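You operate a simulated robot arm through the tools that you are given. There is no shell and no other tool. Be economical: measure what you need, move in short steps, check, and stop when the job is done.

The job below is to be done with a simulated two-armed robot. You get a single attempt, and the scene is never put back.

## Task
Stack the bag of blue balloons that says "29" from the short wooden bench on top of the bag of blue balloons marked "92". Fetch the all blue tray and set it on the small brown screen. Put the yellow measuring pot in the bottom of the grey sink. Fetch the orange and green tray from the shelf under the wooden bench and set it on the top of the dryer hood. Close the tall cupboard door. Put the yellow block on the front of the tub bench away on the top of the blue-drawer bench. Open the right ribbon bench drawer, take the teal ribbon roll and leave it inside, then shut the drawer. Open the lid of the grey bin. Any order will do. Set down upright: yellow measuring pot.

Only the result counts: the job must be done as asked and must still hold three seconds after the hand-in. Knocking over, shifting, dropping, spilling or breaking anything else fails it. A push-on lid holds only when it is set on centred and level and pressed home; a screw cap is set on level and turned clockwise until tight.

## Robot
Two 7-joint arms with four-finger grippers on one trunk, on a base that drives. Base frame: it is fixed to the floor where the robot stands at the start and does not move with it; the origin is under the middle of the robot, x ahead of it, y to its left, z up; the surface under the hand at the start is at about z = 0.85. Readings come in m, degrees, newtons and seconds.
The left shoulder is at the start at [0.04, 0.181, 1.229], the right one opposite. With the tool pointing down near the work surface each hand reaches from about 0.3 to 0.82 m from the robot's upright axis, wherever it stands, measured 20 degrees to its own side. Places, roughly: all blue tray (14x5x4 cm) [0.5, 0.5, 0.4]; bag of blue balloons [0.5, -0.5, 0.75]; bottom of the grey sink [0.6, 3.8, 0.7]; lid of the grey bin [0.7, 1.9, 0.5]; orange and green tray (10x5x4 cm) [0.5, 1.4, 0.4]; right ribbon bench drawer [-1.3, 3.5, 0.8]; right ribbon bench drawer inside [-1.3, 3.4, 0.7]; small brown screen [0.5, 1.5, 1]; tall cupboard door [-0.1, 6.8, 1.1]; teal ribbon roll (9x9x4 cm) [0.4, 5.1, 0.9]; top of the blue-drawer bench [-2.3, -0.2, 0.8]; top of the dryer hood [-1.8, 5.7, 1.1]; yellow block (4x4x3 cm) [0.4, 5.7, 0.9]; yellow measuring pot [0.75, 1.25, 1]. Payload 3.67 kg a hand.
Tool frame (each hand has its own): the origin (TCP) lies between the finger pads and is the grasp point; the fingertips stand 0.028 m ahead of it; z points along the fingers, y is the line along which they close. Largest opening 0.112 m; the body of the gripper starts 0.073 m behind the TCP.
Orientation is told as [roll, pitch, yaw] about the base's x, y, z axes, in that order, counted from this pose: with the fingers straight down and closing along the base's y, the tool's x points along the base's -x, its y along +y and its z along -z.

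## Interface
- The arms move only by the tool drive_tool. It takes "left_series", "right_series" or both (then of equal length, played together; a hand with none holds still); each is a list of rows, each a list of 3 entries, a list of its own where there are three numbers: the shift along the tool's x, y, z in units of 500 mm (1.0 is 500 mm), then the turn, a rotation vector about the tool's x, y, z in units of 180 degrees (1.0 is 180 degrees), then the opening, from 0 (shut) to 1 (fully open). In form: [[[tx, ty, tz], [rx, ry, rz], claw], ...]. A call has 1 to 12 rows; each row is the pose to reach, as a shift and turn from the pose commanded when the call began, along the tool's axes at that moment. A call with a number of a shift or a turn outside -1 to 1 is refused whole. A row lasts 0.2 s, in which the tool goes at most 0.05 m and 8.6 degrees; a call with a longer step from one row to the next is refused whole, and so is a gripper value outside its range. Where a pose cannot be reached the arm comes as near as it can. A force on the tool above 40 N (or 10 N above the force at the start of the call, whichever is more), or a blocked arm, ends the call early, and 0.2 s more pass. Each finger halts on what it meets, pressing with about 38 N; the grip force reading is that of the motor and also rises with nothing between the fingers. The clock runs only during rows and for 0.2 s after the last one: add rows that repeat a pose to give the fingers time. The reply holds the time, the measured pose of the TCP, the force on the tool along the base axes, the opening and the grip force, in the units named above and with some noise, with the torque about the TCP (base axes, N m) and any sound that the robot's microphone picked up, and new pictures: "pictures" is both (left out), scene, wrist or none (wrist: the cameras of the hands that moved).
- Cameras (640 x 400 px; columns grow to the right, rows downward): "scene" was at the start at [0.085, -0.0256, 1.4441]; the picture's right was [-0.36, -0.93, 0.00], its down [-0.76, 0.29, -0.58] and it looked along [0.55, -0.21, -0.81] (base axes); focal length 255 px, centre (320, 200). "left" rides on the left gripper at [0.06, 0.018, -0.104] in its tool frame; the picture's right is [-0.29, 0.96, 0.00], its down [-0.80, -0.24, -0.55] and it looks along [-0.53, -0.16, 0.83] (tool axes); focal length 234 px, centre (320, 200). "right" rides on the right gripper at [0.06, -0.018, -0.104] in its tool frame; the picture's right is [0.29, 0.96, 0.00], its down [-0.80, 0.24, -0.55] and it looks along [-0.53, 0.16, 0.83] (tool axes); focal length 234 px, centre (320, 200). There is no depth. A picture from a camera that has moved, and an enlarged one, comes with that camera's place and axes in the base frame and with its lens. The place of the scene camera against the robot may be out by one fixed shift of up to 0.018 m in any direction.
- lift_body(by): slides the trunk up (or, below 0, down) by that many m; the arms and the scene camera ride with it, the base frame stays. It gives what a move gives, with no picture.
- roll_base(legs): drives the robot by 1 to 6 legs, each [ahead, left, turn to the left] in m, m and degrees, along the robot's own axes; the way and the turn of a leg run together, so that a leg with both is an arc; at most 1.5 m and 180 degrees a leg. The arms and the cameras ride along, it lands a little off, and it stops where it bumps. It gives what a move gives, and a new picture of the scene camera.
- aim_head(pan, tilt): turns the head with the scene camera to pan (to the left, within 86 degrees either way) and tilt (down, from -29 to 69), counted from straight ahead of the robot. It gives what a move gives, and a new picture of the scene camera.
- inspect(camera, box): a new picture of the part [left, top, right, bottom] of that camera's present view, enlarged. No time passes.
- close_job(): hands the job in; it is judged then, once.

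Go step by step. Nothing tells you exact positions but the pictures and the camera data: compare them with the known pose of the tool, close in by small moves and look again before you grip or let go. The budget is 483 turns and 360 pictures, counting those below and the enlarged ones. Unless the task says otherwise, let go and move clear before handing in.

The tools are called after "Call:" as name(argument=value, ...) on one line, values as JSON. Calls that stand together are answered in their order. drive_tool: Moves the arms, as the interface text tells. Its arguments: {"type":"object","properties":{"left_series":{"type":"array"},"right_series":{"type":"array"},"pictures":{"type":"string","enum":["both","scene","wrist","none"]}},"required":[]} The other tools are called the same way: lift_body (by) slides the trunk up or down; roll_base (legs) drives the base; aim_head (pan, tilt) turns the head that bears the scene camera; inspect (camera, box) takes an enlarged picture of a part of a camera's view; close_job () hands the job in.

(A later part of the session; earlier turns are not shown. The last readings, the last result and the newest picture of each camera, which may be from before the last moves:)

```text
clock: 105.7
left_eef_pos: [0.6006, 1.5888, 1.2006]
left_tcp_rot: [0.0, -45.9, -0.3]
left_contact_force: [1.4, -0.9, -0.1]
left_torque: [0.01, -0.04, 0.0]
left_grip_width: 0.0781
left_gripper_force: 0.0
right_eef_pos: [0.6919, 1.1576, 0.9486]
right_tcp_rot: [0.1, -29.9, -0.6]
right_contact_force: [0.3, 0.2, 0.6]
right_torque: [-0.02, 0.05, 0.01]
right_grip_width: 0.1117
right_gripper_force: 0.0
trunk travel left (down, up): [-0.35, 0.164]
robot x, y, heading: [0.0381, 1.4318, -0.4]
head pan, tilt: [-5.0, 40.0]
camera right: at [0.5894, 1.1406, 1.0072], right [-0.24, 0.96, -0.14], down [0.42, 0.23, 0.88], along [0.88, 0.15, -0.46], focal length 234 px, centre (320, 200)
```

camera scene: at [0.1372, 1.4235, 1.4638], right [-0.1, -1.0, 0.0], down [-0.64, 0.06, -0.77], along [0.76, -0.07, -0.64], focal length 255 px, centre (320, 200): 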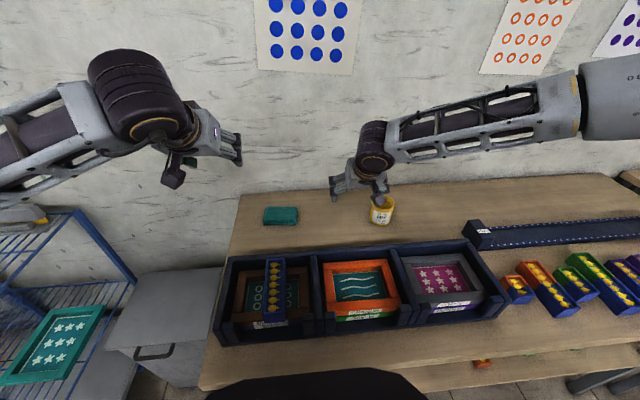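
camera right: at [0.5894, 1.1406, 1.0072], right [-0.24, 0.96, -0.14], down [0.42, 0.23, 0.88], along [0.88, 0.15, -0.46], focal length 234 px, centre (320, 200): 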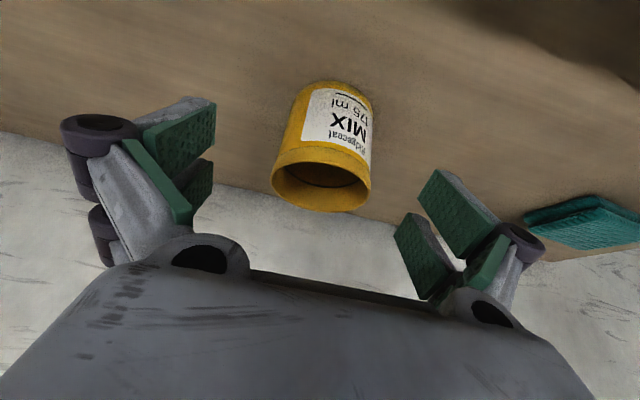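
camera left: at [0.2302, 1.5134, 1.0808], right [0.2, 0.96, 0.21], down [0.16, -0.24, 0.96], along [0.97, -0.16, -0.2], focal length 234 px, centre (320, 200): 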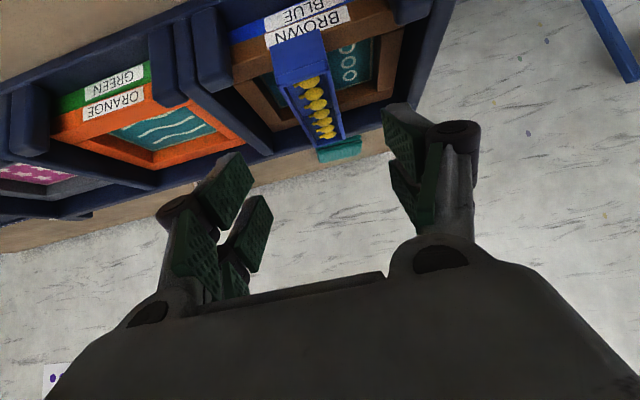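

Call:
drive_tool(right_series=[[[-0.005, 0.009, 0.06], [0, 0, 0], 1], [[-0.005, 0.009, 0.11], [0, 0, 0], 0.8], [[-0.005, 0.009, 0.11], [0, 0, 0], 0.4], [[-0.005, 0.009, 0.11], [0, 0, 0], 0.2], [[-0.005, 0.009, 0.11], [0, 0, 0], 0.2]], pictures="wrist")

```text
clock: 106.9
left_eef_pos: [0.5995, 1.5896, 1.2007]
left_tcp_rot: [0.1, -45.9, -0.4]
left_contact_force: [0.3, 1.0, -0.2]
left_torque: [-0.01, 0.02, 0.0]
left_grip_width: 0.0783
left_gripper_force: 0.0
right_eef_pos: [0.7233, 1.1633, 0.9033]
right_tcp_rot: [0.1, -30.0, -0.6]
right_contact_force: [0.0, -0.9, -0.3]
right_torque: [0.0, 0.01, 0.04]
right_grip_width: 0.0691
right_gripper_force: 37.8
trunk travel left (down, up): [-0.35, 0.164]
robot x, y, heading: [0.0359, 1.432, -0.7]
head pan, tilt: [-5.0, 40.0]
camera right: at [0.6185, 1.1454, 0.9624], right [-0.24, 0.96, -0.14], down [0.42, 0.23, 0.88], along [0.88, 0.15, -0.46], focal length 234 px, centre (320, 200)
```

right: 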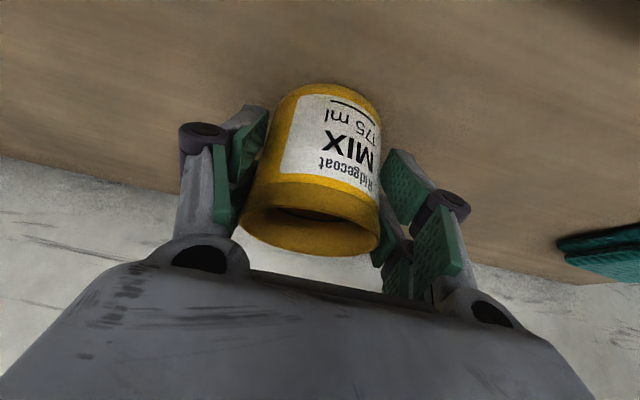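

Call:
drive_tool(right_series=[[[-0.02, 0, -0.035], [0, 0, 0], 0.2], [[-0.07, 0, -0.12], [0, 0, 0], 0.2], [[-0.12, 0, -0.2], [0, 0, 0], 0.2], [[-0.16, 0, -0.28], [0, 0, 0], 0.2]], pictures="wrist")

Call:
roll_base(legs=[[-0.3, 0, 0]])

```text
clock: 107.9
left_eef_pos: [0.5989, 1.589, 1.2018]
left_tcp_rot: [0.0, -46.0, -0.4]
left_contact_force: [0.4, 0.9, 0.5]
left_torque: [0.02, -0.03, -0.02]
left_grip_width: 0.0784
left_gripper_force: 0.0
right_eef_pos: [0.7209, 1.1659, 1.0621]
right_tcp_rot: [0.1, -29.9, -0.6]
right_contact_force: [0.6, -0.4, -0.2]
right_torque: [-0.01, 0.03, -0.04]
right_grip_width: 0.0695
right_gripper_force: 38.1
trunk travel left (down, up): [-0.35, 0.164]
robot x, y, heading: [0.036, 1.4323, -0.5]
head pan, tilt: [-5.0, 40.0]
camera right: at [0.6172, 1.1488, 1.1227], right [-0.24, 0.96, -0.14], down [0.42, 0.24, 0.88], along [0.88, 0.15, -0.46], focal length 234 px, centre (320, 200)
```

right: 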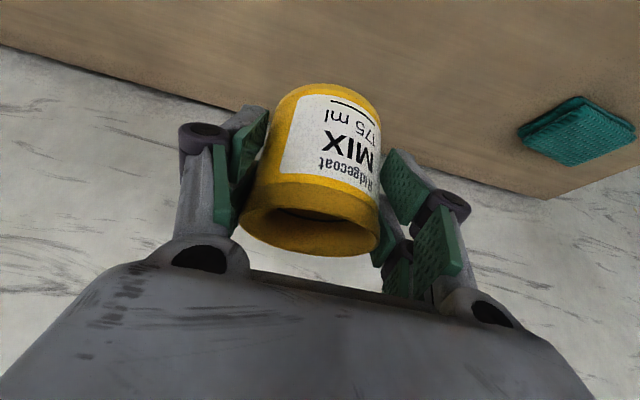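

```text
clock: 109.9
left_eef_pos: [0.3036, 1.5932, 1.1999]
left_tcp_rot: [0.0, -45.9, -0.1]
left_contact_force: [-0.7, -0.4, 0.0]
left_torque: [-0.01, 0.01, -0.01]
left_grip_width: 0.0784
left_gripper_force: 0.0
right_eef_pos: [0.4282, 1.1714, 1.0619]
right_tcp_rot: [0.0, -29.9, -0.3]
right_contact_force: [-0.3, 0.7, -0.3]
right_torque: [0.01, 0.01, -0.01]
right_grip_width: 0.069
right_gripper_force: 37.7
trunk travel left (down, up): [-0.35, 0.164]
robot x, y, heading: [-0.2568, 1.4335, -0.4]
head pan, tilt: [-5.0, 40.0]
camera scene: at [-0.1576, 1.4268, 1.4637], right [-0.09, -1.0, 0.0], down [-0.64, 0.06, -0.77], along [0.76, -0.07, -0.64], focal length 255 px, centre (320, 200)
```

scene: 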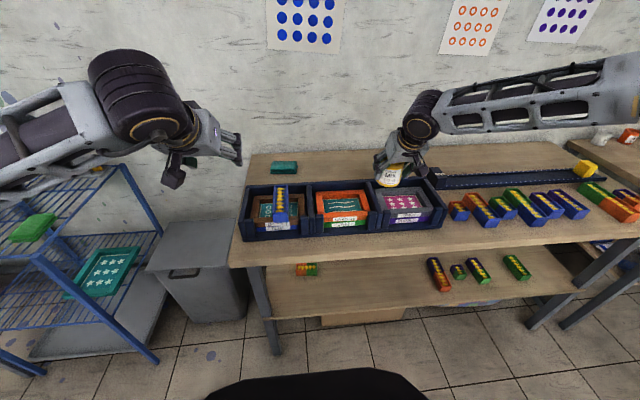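

Call:
drive_tool(right_series=[[[0.02, 0, -0.07], [0, 0, 0], 0.2], [[0.04, 0, -0.14], [0, 0, 0], 0.2], [[0.08, 0, -0.21], [0, 0, 0], 0.2], [[0.12, 0, -0.28], [0, 0, 0], 0.2], [[0.16, 0, -0.32], [0, 0, 0], 0.2]], left_series=[[[0.02, 0, -0.07], [0, 0, 0], 0.7], [[0.04, 0, -0.14], [0, 0, 0], 0.7], [[0.06, 0, -0.21], [0, 0, 0], 0.7], [[0.08, 0, -0.28], [0, 0, 0], 0.7], [[0.1, 0, -0.32], [0, 0, 0], 0.7]], pictures="none")

Call:
aim_head(pan=75, tilt=30)

```text
clock: 111.1
left_eef_pos: [0.1518, 1.5931, 1.2776]
left_tcp_rot: [0.0, -45.9, -0.1]
left_contact_force: [0.2, -0.7, 0.3]
left_torque: [-0.03, -0.01, 0.0]
left_grip_width: 0.0785
left_gripper_force: 0.1
right_eef_pos: [0.2776, 1.1724, 1.1609]
right_tcp_rot: [0.1, -30.0, -0.3]
right_contact_force: [0.1, 0.1, -0.4]
right_torque: [-0.01, -0.01, 0.01]
right_grip_width: 0.069
right_gripper_force: 38.2
trunk travel left (down, up): [-0.35, 0.164]
robot x, y, heading: [-0.2593, 1.4348, 0.0]
head pan, tilt: [-5.0, 40.0]
```

```text
clock: 112.7
left_eef_pos: [0.1537, 1.5939, 1.2774]
left_tcp_rot: [-0.1, -45.9, -0.1]
left_contact_force: [0.6, 1.0, 0.7]
left_torque: [-0.01, 0.03, -0.01]
left_grip_width: 0.0784
left_gripper_force: 0.1
right_eef_pos: [0.2792, 1.1723, 1.1596]
right_tcp_rot: [0.1, -29.9, -0.3]
right_contact_force: [0.1, -0.2, -0.7]
right_torque: [-0.03, 0.0, -0.03]
right_grip_width: 0.069
right_gripper_force: 37.8
trunk travel left (down, up): [-0.35, 0.164]
robot x, y, heading: [-0.2587, 1.4342, -0.4]
head pan, tilt: [75.0, 30.0]
camera scene: at [-0.2192, 1.5218, 1.4792], right [0.96, -0.26, 0.0], down [-0.13, -0.48, -0.87], along [0.23, 0.84, -0.5], focal length 255 px, centre (320, 200)
```

scene: 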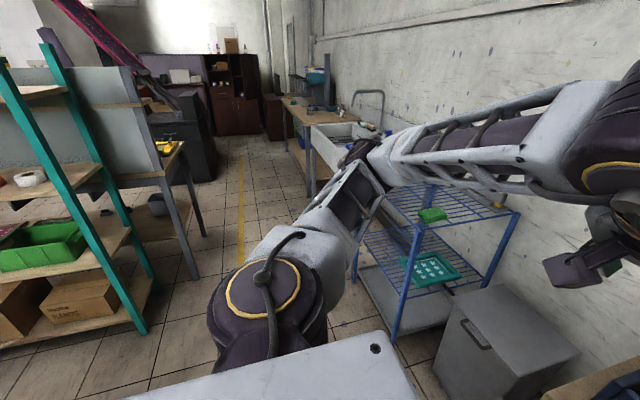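

Call:
roll_base(legs=[[0, 1.4, 0]])

```text
clock: 119.9
left_eef_pos: [0.158, 3.0145, 1.2777]
left_tcp_rot: [-0.1, -45.9, 0.0]
left_contact_force: [-0.8, -0.2, 0.7]
left_torque: [0.02, -0.01, -0.01]
left_grip_width: 0.0786
left_gripper_force: 0.1
right_eef_pos: [0.2833, 2.5928, 1.1609]
right_tcp_rot: [0.1, -29.9, -0.2]
right_contact_force: [0.1, 0.2, -0.9]
right_torque: [-0.05, 0.01, -0.02]
right_grip_width: 0.0686
right_gripper_force: 38.3
trunk travel left (down, up): [-0.35, 0.164]
robot x, y, heading: [-0.2548, 2.8507, -0.3]
head pan, tilt: [75.0, 30.0]
camera scene: at [-0.2153, 2.9411, 1.4792], right [0.97, -0.26, 0.0], down [-0.13, -0.48, -0.87], along [0.23, 0.84, -0.5], focal length 255 px, centre (320, 200)
```

scene: 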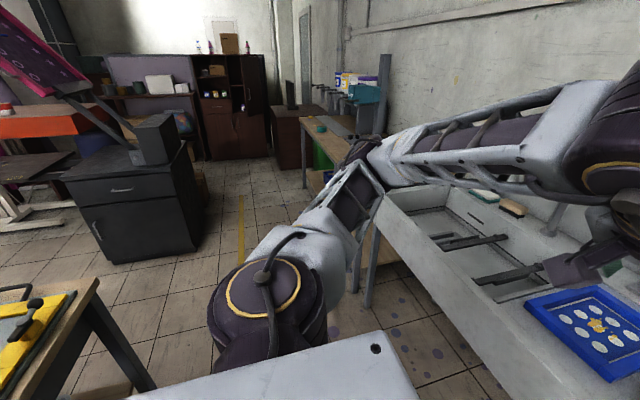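

Call:
roll_base(legs=[[0, 0.95, 0]])

Call:
aim_head(pan=0, tilt=50)

```text
clock: 124.9
left_eef_pos: [0.1526, 3.9324, 1.2762]
left_tcp_rot: [0.0, -45.9, 0.5]
left_contact_force: [0.2, 0.1, 0.0]
left_torque: [-0.01, -0.01, 0.04]
left_grip_width: 0.0784
left_gripper_force: 0.1
right_eef_pos: [0.2832, 3.5107, 1.1609]
right_tcp_rot: [0.2, -29.9, 0.3]
right_contact_force: [-0.5, 1.3, 0.3]
right_torque: [0.03, 0.01, -0.01]
right_grip_width: 0.069
right_gripper_force: 37.6
trunk travel left (down, up): [-0.35, 0.164]
robot x, y, heading: [-0.258, 3.7664, 0.2]
head pan, tilt: [75.0, 30.0]
camera scene: at [-0.2182, 3.8565, 1.4792], right [0.97, -0.25, 0.0], down [-0.13, -0.48, -0.87], along [0.22, 0.84, -0.5], focal length 255 px, centre (320, 200)
```

scene: 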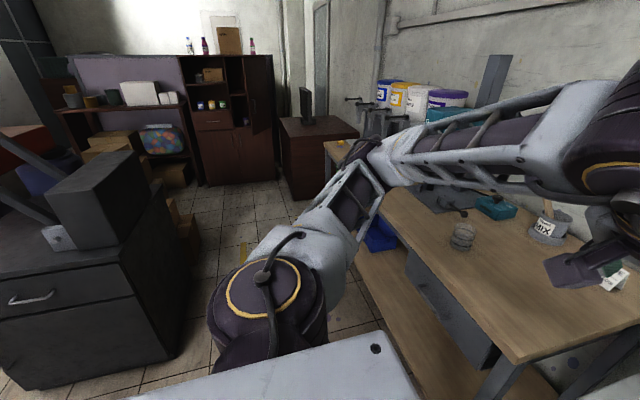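

```text
clock: 126.3
left_eef_pos: [0.1526, 3.9325, 1.2774]
left_tcp_rot: [-0.1, -45.9, 0.6]
left_contact_force: [-0.9, -0.3, 0.1]
left_torque: [-0.04, 0.01, 0.01]
left_grip_width: 0.0784
left_gripper_force: 0.0
right_eef_pos: [0.2842, 3.5116, 1.1617]
right_tcp_rot: [0.2, -29.9, 0.4]
right_contact_force: [-0.1, 1.1, -0.7]
right_torque: [0.01, -0.01, 0.03]
right_grip_width: 0.0692
right_gripper_force: 38.3
trunk travel left (down, up): [-0.35, 0.164]
robot x, y, heading: [-0.2591, 3.7669, 0.4]
head pan, tilt: [0.0, 50.0]
camera scene: at [-0.1641, 3.7696, 1.4496], right [0.01, -1.0, 0.0], down [-0.77, -0.01, -0.64], along [0.64, 0.0, -0.77], focal length 255 px, centre (320, 200)
```

scene: 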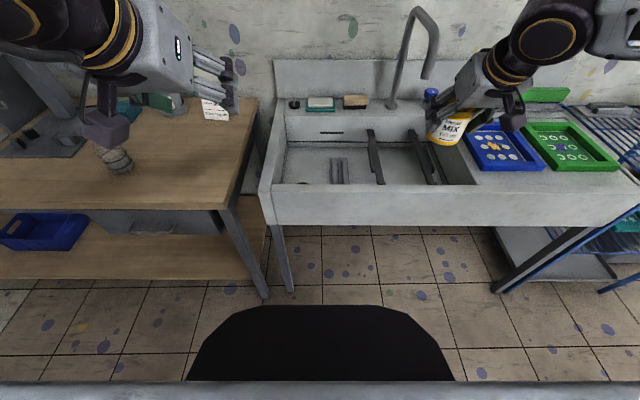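

Call:
inspect(camera="scene", box=[260, 80, 500, 230])

```text
2.67 times, centred on (380, 155) of scene
camera zoom: at [-0.1641, 3.7696, 1.4496], right [0.01, -1.0, 0.0], down [-0.77, -0.01, -0.64], along [0.64, 0.0, -0.77], focal length 680 px, centre (160, 320)
```

zoom: 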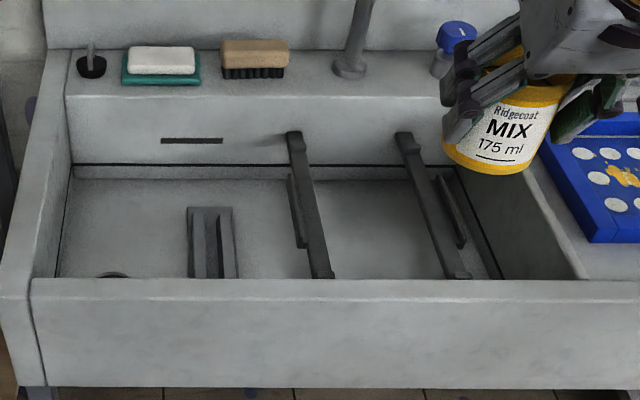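

Call:
roll_base(legs=[[0.2, 0.3, 0]])

Call:
lift_body(by=-0.12)

Call:
aim_head(pan=-20, tilt=50)

```text
clock: 128.7
left_eef_pos: [0.3537, 4.2306, 1.2774]
left_tcp_rot: [0.0, -45.9, 0.4]
left_contact_force: [-0.3, -0.1, 0.0]
left_torque: [-0.03, 0.0, -0.01]
left_grip_width: 0.0786
left_gripper_force: 0.0
right_eef_pos: [0.4819, 3.8106, 1.1606]
right_tcp_rot: [0.1, -30.0, 0.2]
right_contact_force: [0.1, 0.2, -0.8]
right_torque: [0.03, 0.01, 0.0]
right_grip_width: 0.0692
right_gripper_force: 38.8
trunk travel left (down, up): [-0.35, 0.164]
robot x, y, heading: [-0.0566, 4.0695, 0.6]
head pan, tilt: [0.0, 50.0]
camera scene: at [0.0351, 4.0683, 1.4496], right [0.01, -1.0, 0.0], down [-0.77, 0.0, -0.64], along [0.64, 0.0, -0.77], focal length 255 px, centre (320, 200)
```

scene: 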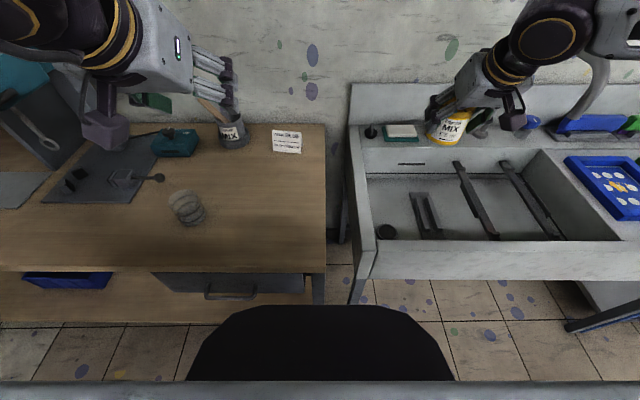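

```text
clock: 130.2
left_eef_pos: [0.353, 4.2314, 1.1577]
left_tcp_rot: [0.0, -45.9, 0.6]
left_contact_force: [0.0, 0.1, 0.2]
left_torque: [0.04, 0.01, -0.01]
left_grip_width: 0.0782
left_gripper_force: 0.0
right_eef_pos: [0.4844, 3.8117, 1.0422]
right_tcp_rot: [0.0, -30.0, 0.2]
right_contact_force: [-0.4, 0.0, -0.7]
right_torque: [0.03, 0.02, 0.0]
right_grip_width: 0.0688
right_gripper_force: 37.8
trunk travel left (down, up): [-0.23, 0.284]
robot x, y, heading: [-0.0561, 4.0674, 0.4]
head pan, tilt: [0.0, 50.0]
```

```text
clock: 131.0
left_eef_pos: [0.353, 4.2317, 1.1598]
left_tcp_rot: [0.0, -45.9, 0.5]
left_contact_force: [0.4, 0.0, -1.0]
left_torque: [-0.04, 0.0, 0.01]
left_grip_width: 0.0783
left_gripper_force: 0.0
right_eef_pos: [0.4833, 3.8109, 1.0417]
right_tcp_rot: [0.1, -29.9, 0.4]
right_contact_force: [0.4, -0.2, -0.4]
right_torque: [0.01, 0.02, 0.03]
right_grip_width: 0.0691
right_gripper_force: 37.8
trunk travel left (down, up): [-0.23, 0.284]
robot x, y, heading: [-0.0567, 4.0677, 0.6]
head pan, tilt: [-20.0, 50.0]
camera scene: at [0.0309, 4.0423, 1.3308], right [-0.34, -0.94, 0.0], down [-0.72, 0.26, -0.64], along [0.61, -0.22, -0.77], focal length 255 px, centre (320, 200)
```

scene: 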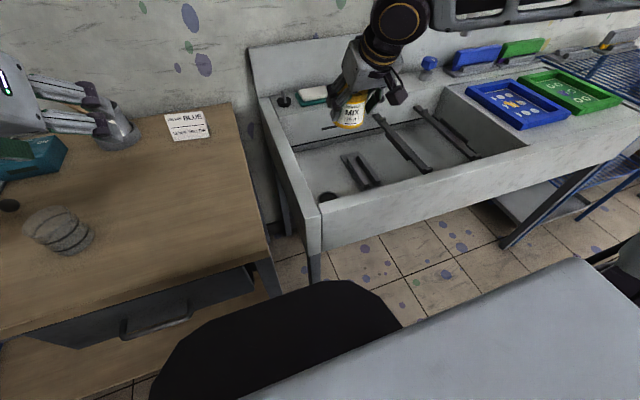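

Call:
drive_tool(right_series=[[[-0.075, -0.01, 0.043], [0, 0, 0], 0.2], [[-0.15, -0.02, 0.086], [0, 0, 0], 0.2], [[-0.225, -0.03, 0.129], [0, 0, 0], 0.2], [[-0.298, -0.042, 0.172], [0, 0, 0], 0.2]], pictures="both")

```text
clock: 132.0
left_eef_pos: [0.3555, 4.2322, 1.1588]
left_tcp_rot: [-0.1, -45.8, 0.4]
left_contact_force: [0.0, 0.5, -0.1]
left_torque: [0.01, -0.03, -0.04]
left_grip_width: 0.0784
left_gripper_force: 0.1
right_eef_pos: [0.6581, 3.7899, 1.0388]
right_tcp_rot: [0.1, -29.8, 0.1]
right_contact_force: [0.1, 0.0, -0.7]
right_torque: [0.02, 0.04, -0.01]
right_grip_width: 0.0692
right_gripper_force: 38.0
trunk travel left (down, up): [-0.23, 0.284]
robot x, y, heading: [-0.0606, 4.0693, 0.4]
head pan, tilt: [-20.0, 50.0]
camera scene: at [0.0328, 4.0425, 1.3307], right [-0.34, -0.94, 0.0], down [-0.72, 0.26, -0.64], along [0.6, -0.22, -0.77], focal length 255 px, centre (320, 200)
camera right: at [0.5554, 3.7716, 1.0993], right [-0.25, 0.96, -0.14], down [0.42, 0.24, 0.88], along [0.87, 0.16, -0.46], focal length 234 px, centre (320, 200)
```

scene: 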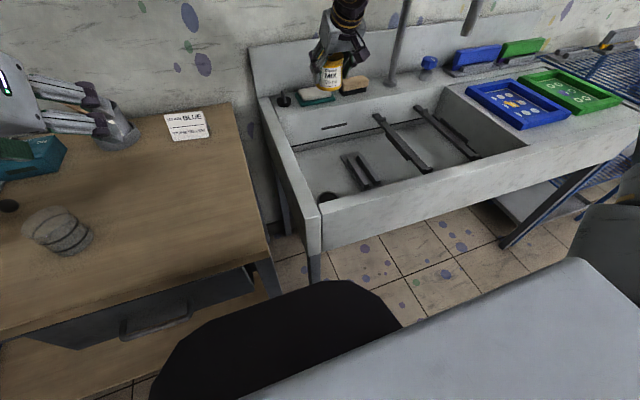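
right: 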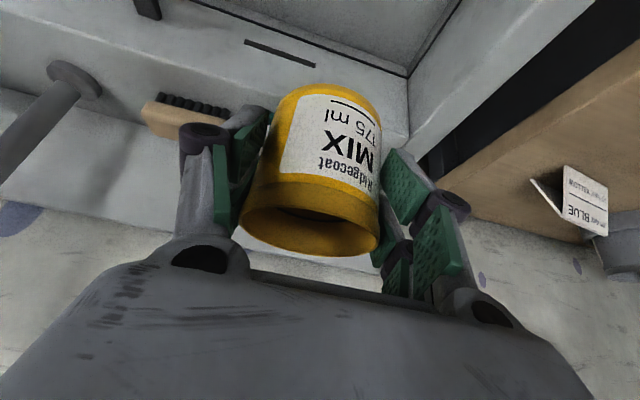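

Call:
drive_tool(right_series=[[[0.045, 0, 0.078], [0, 0, 0], 0.2], [[0.09, 0, 0.156], [0, 0, 0], 0.2], [[0.135, 0, 0.234], [0, 0, 0], 0.2], [[0.18, 0, 0.312], [0, 0, 0], 0.2], [[0.225, 0, 0.39], [0, 0, 0], 0.2]], pictures="both")

```text
clock: 133.2
left_eef_pos: [0.354, 4.2314, 1.1588]
left_tcp_rot: [0.0, -45.9, 0.4]
left_contact_force: [-0.1, 0.2, -0.1]
left_torque: [0.01, 0.02, 0.0]
left_grip_width: 0.0781
left_gripper_force: 0.1
right_eef_pos: [0.6563, 3.7912, 0.8148]
right_tcp_rot: [0.1, -29.9, 0.3]
right_contact_force: [-0.7, -0.5, 0.2]
right_torque: [-0.05, 0.01, -0.01]
right_grip_width: 0.069
right_gripper_force: 38.0
trunk travel left (down, up): [-0.23, 0.284]
robot x, y, heading: [-0.0575, 4.0713, 0.4]
head pan, tilt: [-20.0, 50.0]
camera scene: at [0.0317, 4.0419, 1.3307], right [-0.34, -0.94, 0.0], down [-0.72, 0.26, -0.64], along [0.6, -0.22, -0.77], focal length 255 px, centre (320, 200)
camera right: at [0.5525, 3.7733, 0.8742], right [-0.25, 0.96, -0.14], down [0.41, 0.24, 0.88], along [0.87, 0.16, -0.46], focal length 234 px, centre (320, 200)
```

scene: 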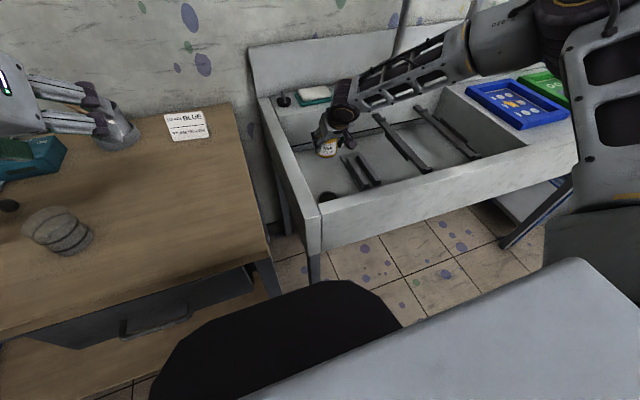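
right: 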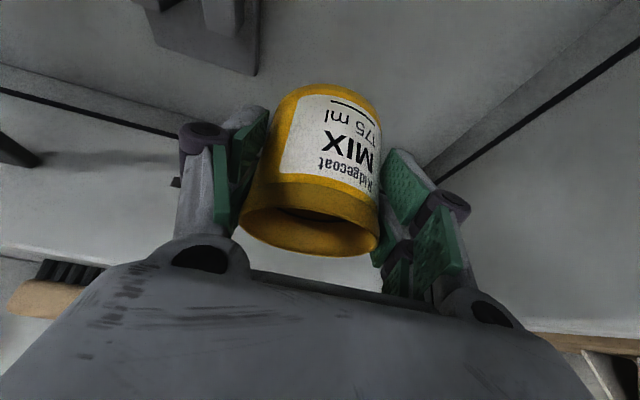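

Call:
drive_tool(right_series=[[[0, 0.03, 0], [0, 0, 0], 0.2], [[0.03, 0.03, 0.052], [0, 0, 0], 0.2], [[0.045, 0.03, 0.078], [0, 0, 0], 0.2]], pictures="none")

Call:
drive_tool(right_series=[[[0.005, 0, 0.0087], [0, 0, 0], 0.2], [[0.01, 0, 0.0173], [0, 0, 0], 0.2]], pictures="none")

```text
clock: 134.0
left_eef_pos: [0.3527, 4.2319, 1.1584]
left_tcp_rot: [0.0, -45.8, 0.4]
left_contact_force: [0.3, 0.2, -0.3]
left_torque: [0.01, 0.0, 0.03]
left_grip_width: 0.078
left_gripper_force: 0.1
right_eef_pos: [0.655, 3.8039, 0.7721]
right_tcp_rot: [0.1, -29.9, 0.3]
right_contact_force: [0.6, -0.9, -0.5]
right_torque: [-0.02, 0.02, 0.0]
right_grip_width: 0.0691
right_gripper_force: 38.2
trunk travel left (down, up): [-0.23, 0.284]
robot x, y, heading: [-0.0635, 4.0662, 0.2]
head pan, tilt: [-20.0, 50.0]
```

```text
clock: 134.6
left_eef_pos: [0.3534, 4.2318, 1.1582]
left_tcp_rot: [0.0, -45.9, 0.4]
left_contact_force: [-0.2, 0.7, -0.2]
left_torque: [0.04, 0.01, -0.01]
left_grip_width: 0.0781
left_gripper_force: 0.2
right_eef_pos: [0.6507, 3.8021, 0.7655]
right_tcp_rot: [0.1, -30.1, 0.2]
right_contact_force: [0.3, 0.1, -0.3]
right_torque: [0.02, -0.01, -0.02]
right_grip_width: 0.0689
right_gripper_force: 37.9
right hand out of reach, approached as far as the arm can: row 1, 2
trunk travel left (down, up): [-0.23, 0.284]
robot x, y, heading: [-0.0565, 4.067, 0.2]
head pan, tilt: [-20.0, 50.0]
```

Call:
lift_body(by=-0.01)

Call:
lift_body(by=-0.005)

```text
clock: 135.2
left_eef_pos: [0.3534, 4.2306, 1.1478]
left_tcp_rot: [0.0, -45.9, 0.4]
left_contact_force: [-0.6, -0.1, -0.4]
left_torque: [0.0, 0.02, -0.03]
left_grip_width: 0.0784
left_gripper_force: 0.2
right_eef_pos: [0.652, 3.8017, 0.7549]
right_tcp_rot: [0.1, -29.9, 0.4]
right_contact_force: [-0.5, -0.1, -0.3]
right_torque: [0.0, 0.03, 0.01]
right_grip_width: 0.0688
right_gripper_force: 38.4
trunk travel left (down, up): [-0.22, 0.294]
robot x, y, heading: [-0.0618, 4.0671, 0.3]
head pan, tilt: [-20.0, 50.0]
```

```text
clock: 135.7
left_eef_pos: [0.3524, 4.2328, 1.1441]
left_tcp_rot: [0.0, -45.9, 0.5]
left_contact_force: [0.9, -0.3, -0.4]
left_torque: [-0.02, -0.02, 0.01]
left_grip_width: 0.0786
left_gripper_force: 0.0
right_eef_pos: [0.6512, 3.8018, 0.7523]
right_tcp_rot: [0.1, -30.1, 0.3]
right_contact_force: [0.3, 0.3, 5.8]
right_torque: [-0.2, -0.04, 0.03]
right_grip_width: 0.0688
right_gripper_force: 38.4
trunk travel left (down, up): [-0.215, 0.299]
robot x, y, heading: [-0.0602, 4.0651, 0.2]
head pan, tilt: [-20.0, 50.0]
```

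Call:
inspect(camera="right", box=[120, 0, 480, 225])

Call:
inspect(camera="scene", box=[260, 80, 420, 230])

```text
1.78 times, centred on (300, 112) of right
camera zoom: at [0.5486, 3.7837, 0.8119], right [-0.25, 0.96, -0.14], down [0.41, 0.24, 0.88], along [0.88, 0.17, -0.45], focal length 416 px, centre (356, 356)
```

zoom: 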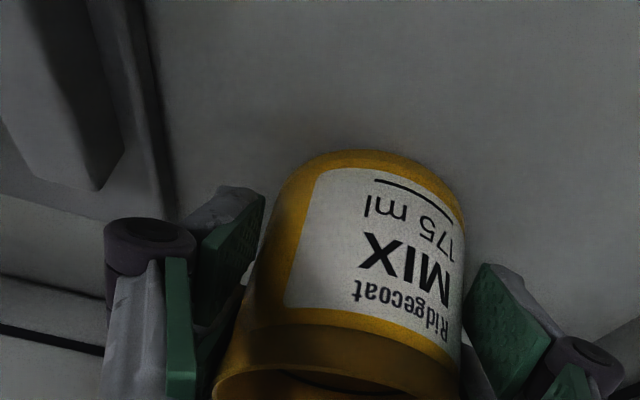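

```text
2.67 times, centred on (340, 155) of scene
camera zoom: at [0.0304, 4.0425, 1.316], right [-0.34, -0.94, 0.0], down [-0.72, 0.26, -0.64], along [0.61, -0.22, -0.77], focal length 680 px, centre (267, 320)
```

zoom: 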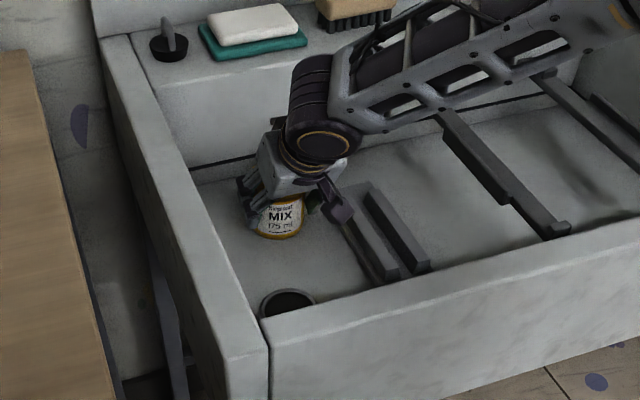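

Call:
lift_body(by=-0.003)

```text
clock: 136.2
left_eef_pos: [0.3509, 4.2331, 1.1421]
left_tcp_rot: [0.1, -46.0, 0.4]
left_contact_force: [0.5, 0.2, -0.1]
left_torque: [-0.01, -0.02, 0.04]
left_grip_width: 0.0784
left_gripper_force: 0.0
right_eef_pos: [0.6523, 3.8029, 0.7518]
right_tcp_rot: [0.1, -30.3, 0.2]
right_contact_force: [0.0, -1.7, 21.3]
right_torque: [-0.33, 0.17, 0.0]
right_grip_width: 0.0692
right_gripper_force: 38.3
trunk travel left (down, up): [-0.212, 0.302]
robot x, y, heading: [-0.0579, 4.0651, 0.5]
head pan, tilt: [-20.0, 50.0]
```

Call:
drive_tool(right_series=[[[0, 0, 0], [0, 0, 0], 0.5], [[0, 0, 0], [0, 0, 0], 0.75], [[0, 0, 0], [0, 0, 0], 0.78], [[0, 0, -0.05], [0, 0, 0], 0.78], [[0, 0, -0.12], [0, 0, 0], 0.78], [[-0.04, 0, -0.2], [0, 0, 0], 0.78]], pictures="both")

```text
clock: 137.6
left_eef_pos: [0.3525, 4.2316, 1.1412]
left_tcp_rot: [0.2, -46.1, 0.5]
left_contact_force: [0.2, -0.2, 0.4]
left_torque: [-0.04, 0.01, 0.0]
left_grip_width: 0.0782
left_gripper_force: 0.0
right_eef_pos: [0.6185, 3.8039, 0.849]
right_tcp_rot: [0.1, -30.0, 0.4]
right_contact_force: [0.2, -0.6, -0.1]
right_torque: [0.01, -0.02, 0.0]
right_grip_width: 0.0876
right_gripper_force: 0.0
trunk travel left (down, up): [-0.212, 0.302]
robot x, y, heading: [-0.0585, 4.0686, 0.5]
head pan, tilt: [-20.0, 50.0]
camera scene: at [0.03, 4.0427, 1.313], right [-0.34, -0.94, 0.0], down [-0.72, 0.26, -0.64], along [0.61, -0.22, -0.77], focal length 255 px, centre (320, 200)
camera right: at [0.5159, 3.785, 0.9083], right [-0.26, 0.96, -0.14], down [0.41, 0.24, 0.88], along [0.87, 0.17, -0.46], focal length 234 px, centre (320, 200)
```

scene: 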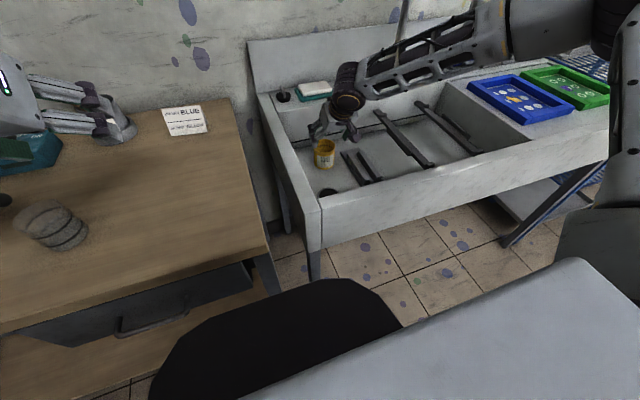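
right: 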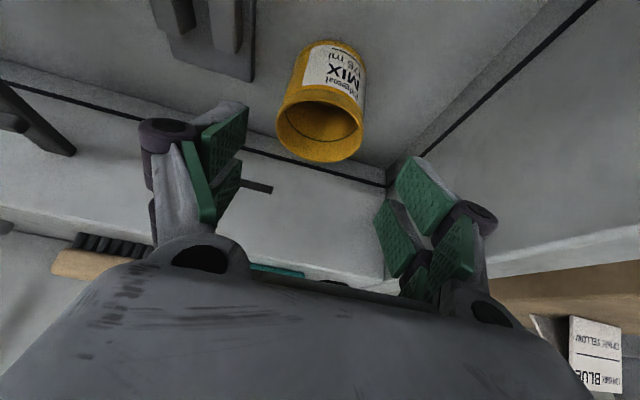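

Call:
drive_tool(right_series=[[[-0.05, 0, -0.085], [0, 0, 0], 0.78], [[-0.1, 0, -0.17], [0, 0, 0], 0.78], [[-0.15, 0, -0.26], [0, 0, 0], 0.78], [[-0.2, 0, -0.345], [0, 0, 0], 0.78], [[-0.25, 0, -0.43], [0, 0, 0], 0.78], [[-0.25, 0, -0.5], [0, 0, 0], 0.78], [[-0.17, 0, -0.55], [0, 0, 0], 0.78], [[-0.09, 0, -0.6], [0, 0, 0], 0.78], [[-0.01, 0, -0.64], [0, 0, 0], 0.78], [[0.06, 0, -0.685], [0, 0, 0], 0.78]], pictures="none")

Call:
lift_body(by=0.212)

Call:
roll_base(legs=[[-0.2, 0, 0]])

Call:
aim_head(pan=65, tilt=20)

```text
refused: row 3 steps farther than a row can; nothing moved
```

```text
clock: 139.9
left_eef_pos: [0.354, 4.2318, 1.352]
left_tcp_rot: [0.1, -45.9, 0.5]
left_contact_force: [-0.8, 0.1, -0.7]
left_torque: [0.02, 0.03, 0.01]
left_grip_width: 0.0784
left_gripper_force: 0.1
right_eef_pos: [0.62, 3.8032, 1.0587]
right_tcp_rot: [0.0, -29.8, 0.3]
right_contact_force: [-0.3, 0.2, 0.1]
right_torque: [0.03, 0.02, 0.03]
right_grip_width: 0.0874
right_gripper_force: 0.2
trunk travel left (down, up): [-0.424, 0.09]
robot x, y, heading: [-0.0578, 4.0674, 0.3]
head pan, tilt: [-20.0, 50.0]
```

```text
clock: 141.5
left_eef_pos: [0.1518, 4.2308, 1.3508]
left_tcp_rot: [0.0, -45.7, 0.7]
left_contact_force: [0.2, 0.4, -1.2]
left_torque: [0.0, 0.01, 0.0]
left_grip_width: 0.0782
left_gripper_force: 0.1
right_eef_pos: [0.4197, 3.8042, 1.059]
right_tcp_rot: [0.0, -29.8, 0.5]
right_contact_force: [-0.3, 0.8, 0.0]
right_torque: [0.0, -0.02, 0.01]
right_grip_width: 0.0876
right_gripper_force: 0.0
trunk travel left (down, up): [-0.424, 0.09]
robot x, y, heading: [-0.2645, 4.0645, 0.5]
head pan, tilt: [-20.0, 50.0]
camera scene: at [-0.1698, 4.0409, 1.5241], right [-0.33, -0.94, 0.0], down [-0.72, 0.25, -0.64], along [0.61, -0.21, -0.77], focal length 255 px, centre (320, 200)
```

scene: 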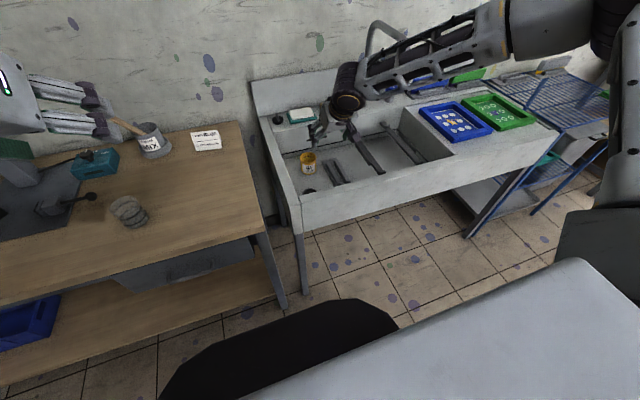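

```text
clock: 143.1
left_eef_pos: [0.1499, 4.2316, 1.3515]
left_tcp_rot: [0.1, -45.9, 0.7]
left_contact_force: [1.1, -0.3, 0.8]
left_torque: [0.02, -0.02, -0.01]
left_grip_width: 0.0784
left_gripper_force: 0.1
right_eef_pos: [0.4193, 3.8044, 1.0598]
right_tcp_rot: [0.1, -29.8, 0.4]
right_contact_force: [1.4, 0.5, 0.6]
right_torque: [-0.01, 0.01, 0.06]
right_grip_width: 0.0874
right_gripper_force: 0.1
trunk travel left (down, up): [-0.424, 0.09]
robot x, y, heading: [-0.2629, 4.0666, 0.7]
head pan, tilt: [65.0, 20.0]
camera scene: at [-0.2052, 4.1513, 1.5698], right [0.91, -0.41, 0.0], down [-0.14, -0.31, -0.94], along [0.39, 0.86, -0.34], focal length 255 px, centre (320, 200)
```

scene: 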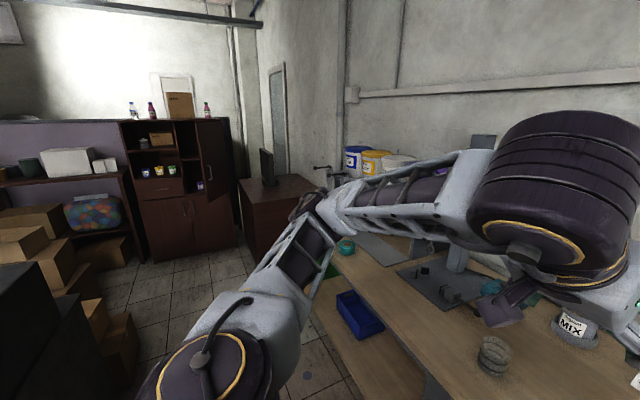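

Call:
drive_tool(right_series=[[[0.05, 0, -0.08], [0, 0, 0], 0.9], [[0.1, 0, -0.16], [0, 0, 0], 1], [[0.15, 0, -0.24], [0, 0, 0], 1], [[0.2, 0, -0.32], [0, 0, 0], 1], [[0.26, 0, -0.4], [0, 0, 0], 1], [[0.32, 0, -0.48], [0, 0, 0], 1]], pictures="none")

Call:
roll_base(legs=[[-0.1, 0, 0], [0, 0, 90]])

Call:
aim_head(pan=0, tilt=15)

```text
clock: 144.5
left_eef_pos: [0.1492, 4.2304, 1.3533]
left_tcp_rot: [0.0, -45.9, 0.7]
left_contact_force: [-0.1, -0.8, -0.4]
left_torque: [0.02, 0.0, -0.01]
left_grip_width: 0.0781
left_gripper_force: 0.0
right_eef_pos: [0.1782, 3.8007, 1.1923]
right_tcp_rot: [0.1, -30.0, 0.6]
right_contact_force: [-0.8, 0.1, -0.1]
right_torque: [0.0, -0.01, 0.0]
right_grip_width: 0.1121
right_gripper_force: 0.1
right hand out of reach, approached as far as the arm can: row 6
trunk travel left (down, up): [-0.424, 0.09]
robot x, y, heading: [-0.2599, 4.0671, 0.7]
head pan, tilt: [65.0, 20.0]
```

```text
clock: 150.0
left_eef_pos: [-0.5346, 4.4725, 1.3519]
left_tcp_rot: [0.1, -45.9, 91.7]
left_contact_force: [0.3, 0.1, -0.1]
left_torque: [-0.02, 0.0, 0.0]
left_grip_width: 0.0781
left_gripper_force: 0.0
right_eef_pos: [-0.1068, 4.5099, 1.1924]
right_tcp_rot: [0.2, -29.9, 91.5]
right_contact_force: [-0.2, -0.6, 1.1]
right_torque: [0.01, 0.01, -0.04]
right_grip_width: 0.1122
right_gripper_force: 0.2
trunk travel left (down, up): [-0.424, 0.09]
robot x, y, heading: [-0.3609, 4.0643, 91.4]
head pan, tilt: [65.0, 20.0]
camera scene: at [-0.4517, 4.1226, 1.5699], right [0.4, 0.92, 0.0], down [0.31, -0.14, -0.94], along [-0.86, 0.37, -0.34], focal length 255 px, centre (320, 200)
```

scene: 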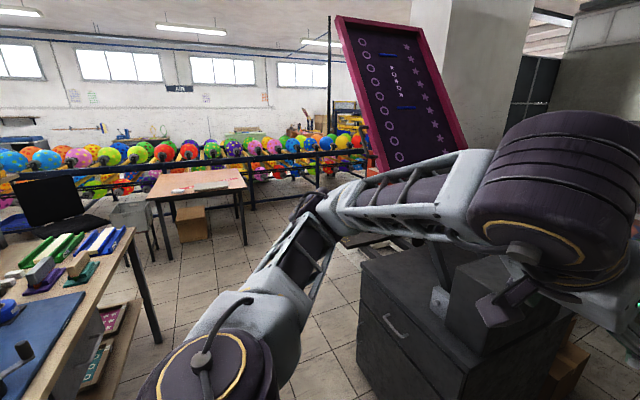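

```text
clock: 151.3
left_eef_pos: [-0.5358, 4.4725, 1.3519]
left_tcp_rot: [0.1, -46.0, 91.6]
left_contact_force: [-0.2, -0.3, 0.0]
left_torque: [0.02, -0.01, 0.0]
left_grip_width: 0.0782
left_gripper_force: 0.0
right_eef_pos: [-0.1064, 4.5097, 1.1929]
right_tcp_rot: [0.1, -29.8, 91.5]
right_contact_force: [0.1, -0.9, 0.3]
right_torque: [-0.02, 0.0, 0.0]
right_grip_width: 0.1121
right_gripper_force: 0.1
trunk travel left (down, up): [-0.424, 0.09]
robot x, y, heading: [-0.3639, 4.0673, 91.8]
head pan, tilt: [0.0, 15.0]
camera scene: at [-0.369, 4.179, 1.578], right [1.0, 0.03, 0.0], down [0.01, -0.26, -0.97], along [-0.03, 0.97, -0.26], focal length 255 px, centre (320, 200)
```

scene: 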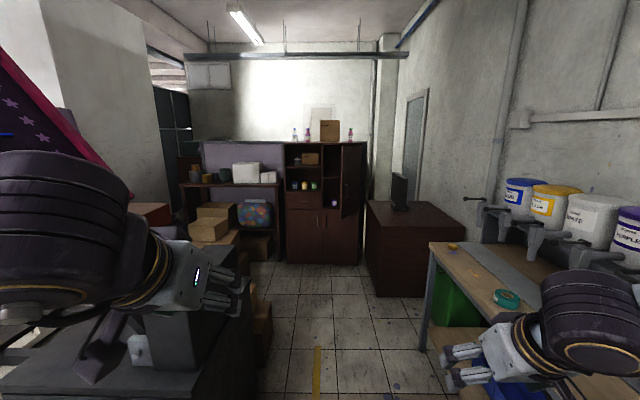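

Call:
inspect(camera="scene", box=[270, 120, 390, 275])

```text
2.58 times, centred on (330, 198) of scene
camera zoom: at [-0.369, 4.179, 1.578], right [1.0, 0.03, 0.0], down [0.01, -0.26, -0.97], along [-0.03, 0.97, -0.26], focal length 658 px, centre (294, 206)
```

zoom: 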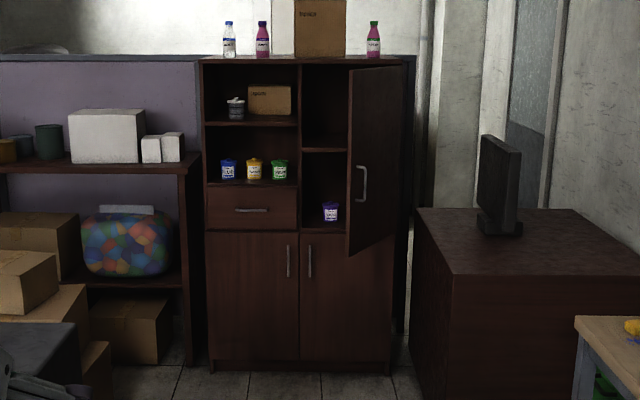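

Call:
drive_tool(right_series=[[[-0.03, 0, 0.017], [0, -0.045, 0], 0.7], [[-0.06, 0, 0.034], [0, -0.09, 0], 0.4], [[-0.09, 0, 0.052], [0, -0.135, 0], 0.1], [[-0.12, 0, 0.07], [0, -0.18, 0], 0], [[-0.15, 0, 0.087], [0, -0.225, 0], 0], [[-0.18, 0, 0.104], [0, -0.27, 0], 0], [[-0.208, 0, 0.12], [0, -0.278, 0], 0]], pictures="none")

Call:
lift_body(by=-0.1)

Call:
roll_base(legs=[[1.4, 0, -1.6]])

```text
clock: 152.9
left_eef_pos: [-0.5357, 4.4722, 1.351]
left_tcp_rot: [0.0, -46.0, 91.7]
left_contact_force: [-0.2, 0.4, 0.7]
left_torque: [-0.01, -0.02, -0.02]
left_grip_width: 0.0785
left_gripper_force: 0.0
right_eef_pos: [-0.1082, 4.6311, 1.1932]
right_tcp_rot: [0.7, -79.9, 90.8]
right_contact_force: [0.6, -0.8, 0.2]
right_torque: [0.01, -0.01, 0.02]
right_grip_width: 0.0
right_gripper_force: 35.6
right hand out of reach, approached as far as the arm can: row 1, 2, 3, 4, 5, 6
trunk travel left (down, up): [-0.424, 0.09]
robot x, y, heading: [-0.3627, 4.0657, 91.8]
head pan, tilt: [0.0, 15.0]
```

```text
clock: 154.2
left_eef_pos: [-0.5363, 4.4708, 1.2518]
left_tcp_rot: [-0.1, -46.0, 91.7]
left_contact_force: [0.2, 0.0, -0.4]
left_torque: [0.02, 0.0, 0.01]
left_grip_width: 0.0784
left_gripper_force: 0.2
right_eef_pos: [-0.1087, 4.6299, 1.0941]
right_tcp_rot: [0.5, -79.9, 91.0]
right_contact_force: [-0.1, -0.5, 0.1]
right_torque: [-0.02, 0.05, 0.01]
right_grip_width: 0.0001
right_gripper_force: 35.7
trunk travel left (down, up): [-0.324, 0.19]
robot x, y, heading: [-0.3626, 4.0601, 91.8]
head pan, tilt: [0.0, 15.0]
```

```text
clock: 161.5
left_eef_pos: [-0.5232, 5.8951, 1.252]
left_tcp_rot: [0.0, -45.9, 88.9]
left_contact_force: [-0.3, 0.8, 0.0]
left_torque: [0.01, -0.01, -0.02]
left_grip_width: 0.0783
left_gripper_force: 0.1
right_eef_pos: [-0.0895, 6.0329, 1.0935]
right_tcp_rot: [0.5, -79.8, 88.4]
right_contact_force: [0.0, 0.0, 0.0]
right_torque: [0.04, 0.02, -0.02]
right_grip_width: 0.0
right_gripper_force: 35.9
trunk travel left (down, up): [-0.324, 0.19]
robot x, y, heading: [-0.3681, 5.4756, 89.0]
head pan, tilt: [0.0, 15.0]
camera scene: at [-0.37, 5.5943, 1.4775], right [1.0, -0.02, 0.0], down [0.0, -0.26, -0.97], along [0.02, 0.97, -0.26], focal length 255 px, centre (320, 200)
```

scene: 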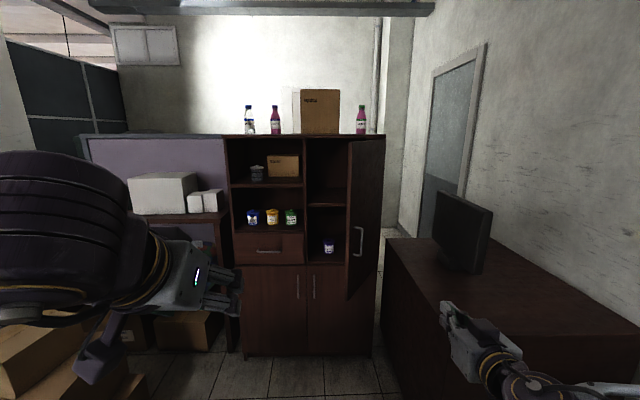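

Call:
roll_base(legs=[[0.65, 0.025, 1]])

Call:
aim_head(pan=-15, tilt=25)

```text
clock: 165.3
left_eef_pos: [-0.5564, 6.5537, 1.2509]
left_tcp_rot: [0.0, -45.9, 90.6]
left_contact_force: [-0.3, -1.4, -1.3]
left_torque: [-0.01, 0.02, 0.01]
left_grip_width: 0.0784
left_gripper_force: 0.1
right_eef_pos: [-0.1271, 6.7031, 1.0925]
right_tcp_rot: [0.4, -79.9, 90.0]
right_contact_force: [-0.1, -0.6, -0.9]
right_torque: [-0.04, -0.04, 0.02]
right_grip_width: 0.0
right_gripper_force: 36.0
trunk travel left (down, up): [-0.324, 0.19]
robot x, y, heading: [-0.3905, 6.1389, 90.7]
head pan, tilt: [0.0, 15.0]
camera scene: at [-0.3948, 6.257, 1.4775], right [1.0, 0.01, 0.0], down [0.0, -0.26, -0.97], along [-0.01, 0.97, -0.26], focal length 255 px, centre (320, 200)
```

scene: 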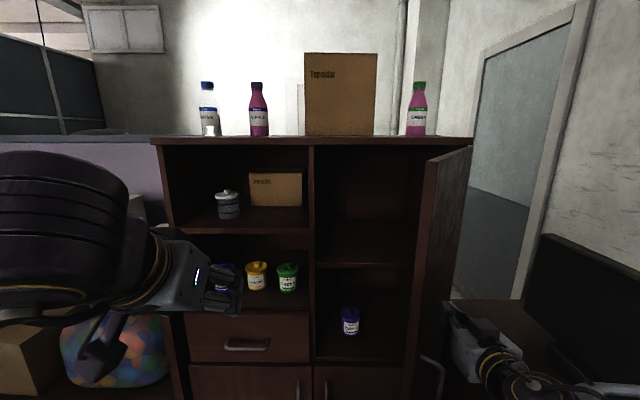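

```text
clock: 166.1
left_eef_pos: [-0.5566, 6.5547, 1.2512]
left_tcp_rot: [0.0, -45.9, 90.5]
left_contact_force: [0.2, 0.4, 0.4]
left_torque: [0.03, 0.02, -0.03]
left_grip_width: 0.0783
left_gripper_force: 0.1
right_eef_pos: [-0.1266, 6.7042, 1.092]
right_tcp_rot: [0.5, -79.9, 89.9]
right_contact_force: [0.5, -0.1, -0.6]
right_torque: [0.01, 0.01, 0.01]
right_grip_width: 0.0
right_gripper_force: 35.5
trunk travel left (down, up): [-0.324, 0.19]
robot x, y, heading: [-0.3886, 6.1412, 90.5]
head pan, tilt: [-15.0, 25.0]
camera scene: at [-0.3712, 6.2529, 1.4613], right [0.97, -0.25, 0.0], down [-0.1, -0.41, -0.91], along [0.23, 0.88, -0.42], focal length 255 px, centre (320, 200)
```

scene: 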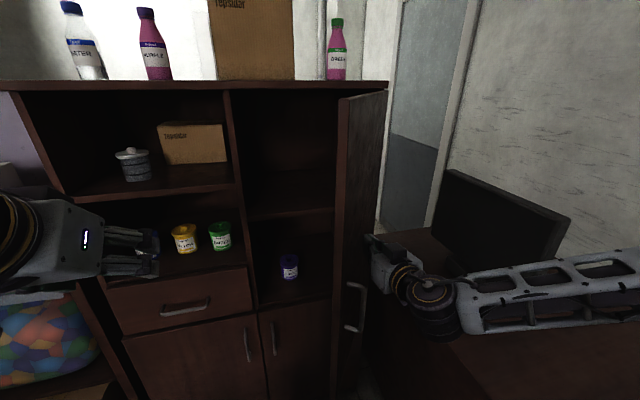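

Call:
roll_base(legs=[[0.18, 0, 0]])

```text
clock: 167.6
left_eef_pos: [-0.5586, 6.7364, 1.2511]
left_tcp_rot: [0.0, -45.9, 90.7]
left_contact_force: [0.1, -0.6, 0.3]
left_torque: [0.0, -0.01, 0.03]
left_grip_width: 0.0784
left_gripper_force: 0.1
right_eef_pos: [-0.1311, 6.8861, 1.0925]
right_tcp_rot: [0.5, -80.1, 90.1]
right_contact_force: [0.6, 0.0, -0.4]
right_torque: [0.03, 0.02, 0.01]
right_grip_width: 0.0
right_gripper_force: 35.8
trunk travel left (down, up): [-0.324, 0.19]
robot x, y, heading: [-0.3927, 6.3238, 90.5]
head pan, tilt: [-15.0, 25.0]
camera scene: at [-0.3732, 6.4349, 1.4613], right [0.97, -0.25, 0.0], down [-0.1, -0.41, -0.91], along [0.22, 0.88, -0.42], focal length 255 px, centre (320, 200)
```

scene: 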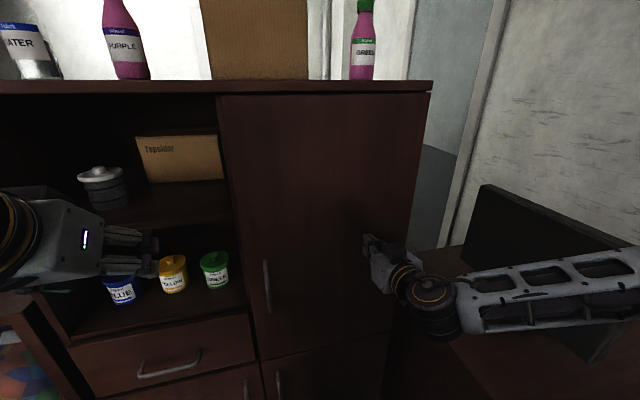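

Call:
drive_tool(right_series=[[[0, 0, 0.04], [0, 0, 0], 0], [[0, 0, 0.08], [0, 0, 0], 0], [[0, 0, 0.12], [0, 0, 0], 0], [[0, 0, 0.15], [0, 0, 0], 0]], pictures="scene")

```text
clock: 168.1
left_eef_pos: [-0.5569, 6.7336, 1.2515]
left_tcp_rot: [0.0, -46.0, 90.6]
left_contact_force: [-1.3, 0.3, -0.7]
left_torque: [0.0, -0.04, -0.03]
left_grip_width: 0.0785
left_gripper_force: 0.2
right_eef_pos: [-0.1309, 6.9039, 1.0876]
right_tcp_rot: [0.9, -80.0, 89.6]
right_contact_force: [10.9, -43.2, 10.1]
right_torque: [1.44, 0.22, -0.17]
right_grip_width: 0.0061
right_gripper_force: 35.8
trunk travel left (down, up): [-0.324, 0.19]
robot x, y, heading: [-0.3978, 6.3218, 90.6]
head pan, tilt: [-15.0, 25.0]
stopped in row 2 (right hand): the force on the tool passed its limit at 44 N (the readings are from after the stop); the commanded pose is now the measured one
camera scene: at [-0.3728, 6.4325, 1.4614], right [0.97, -0.25, 0.0], down [-0.11, -0.41, -0.91], along [0.23, 0.88, -0.42], focal length 255 px, centre (320, 200)
```

scene: 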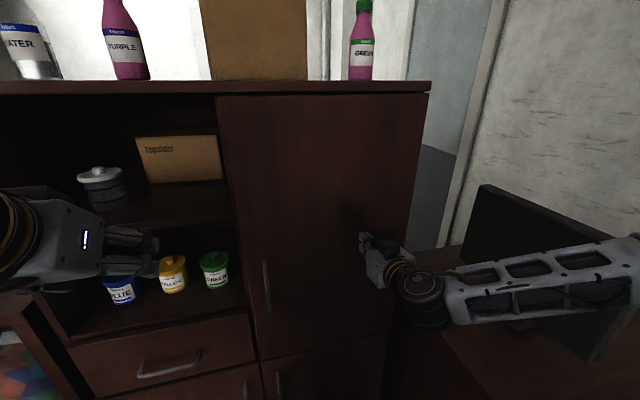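

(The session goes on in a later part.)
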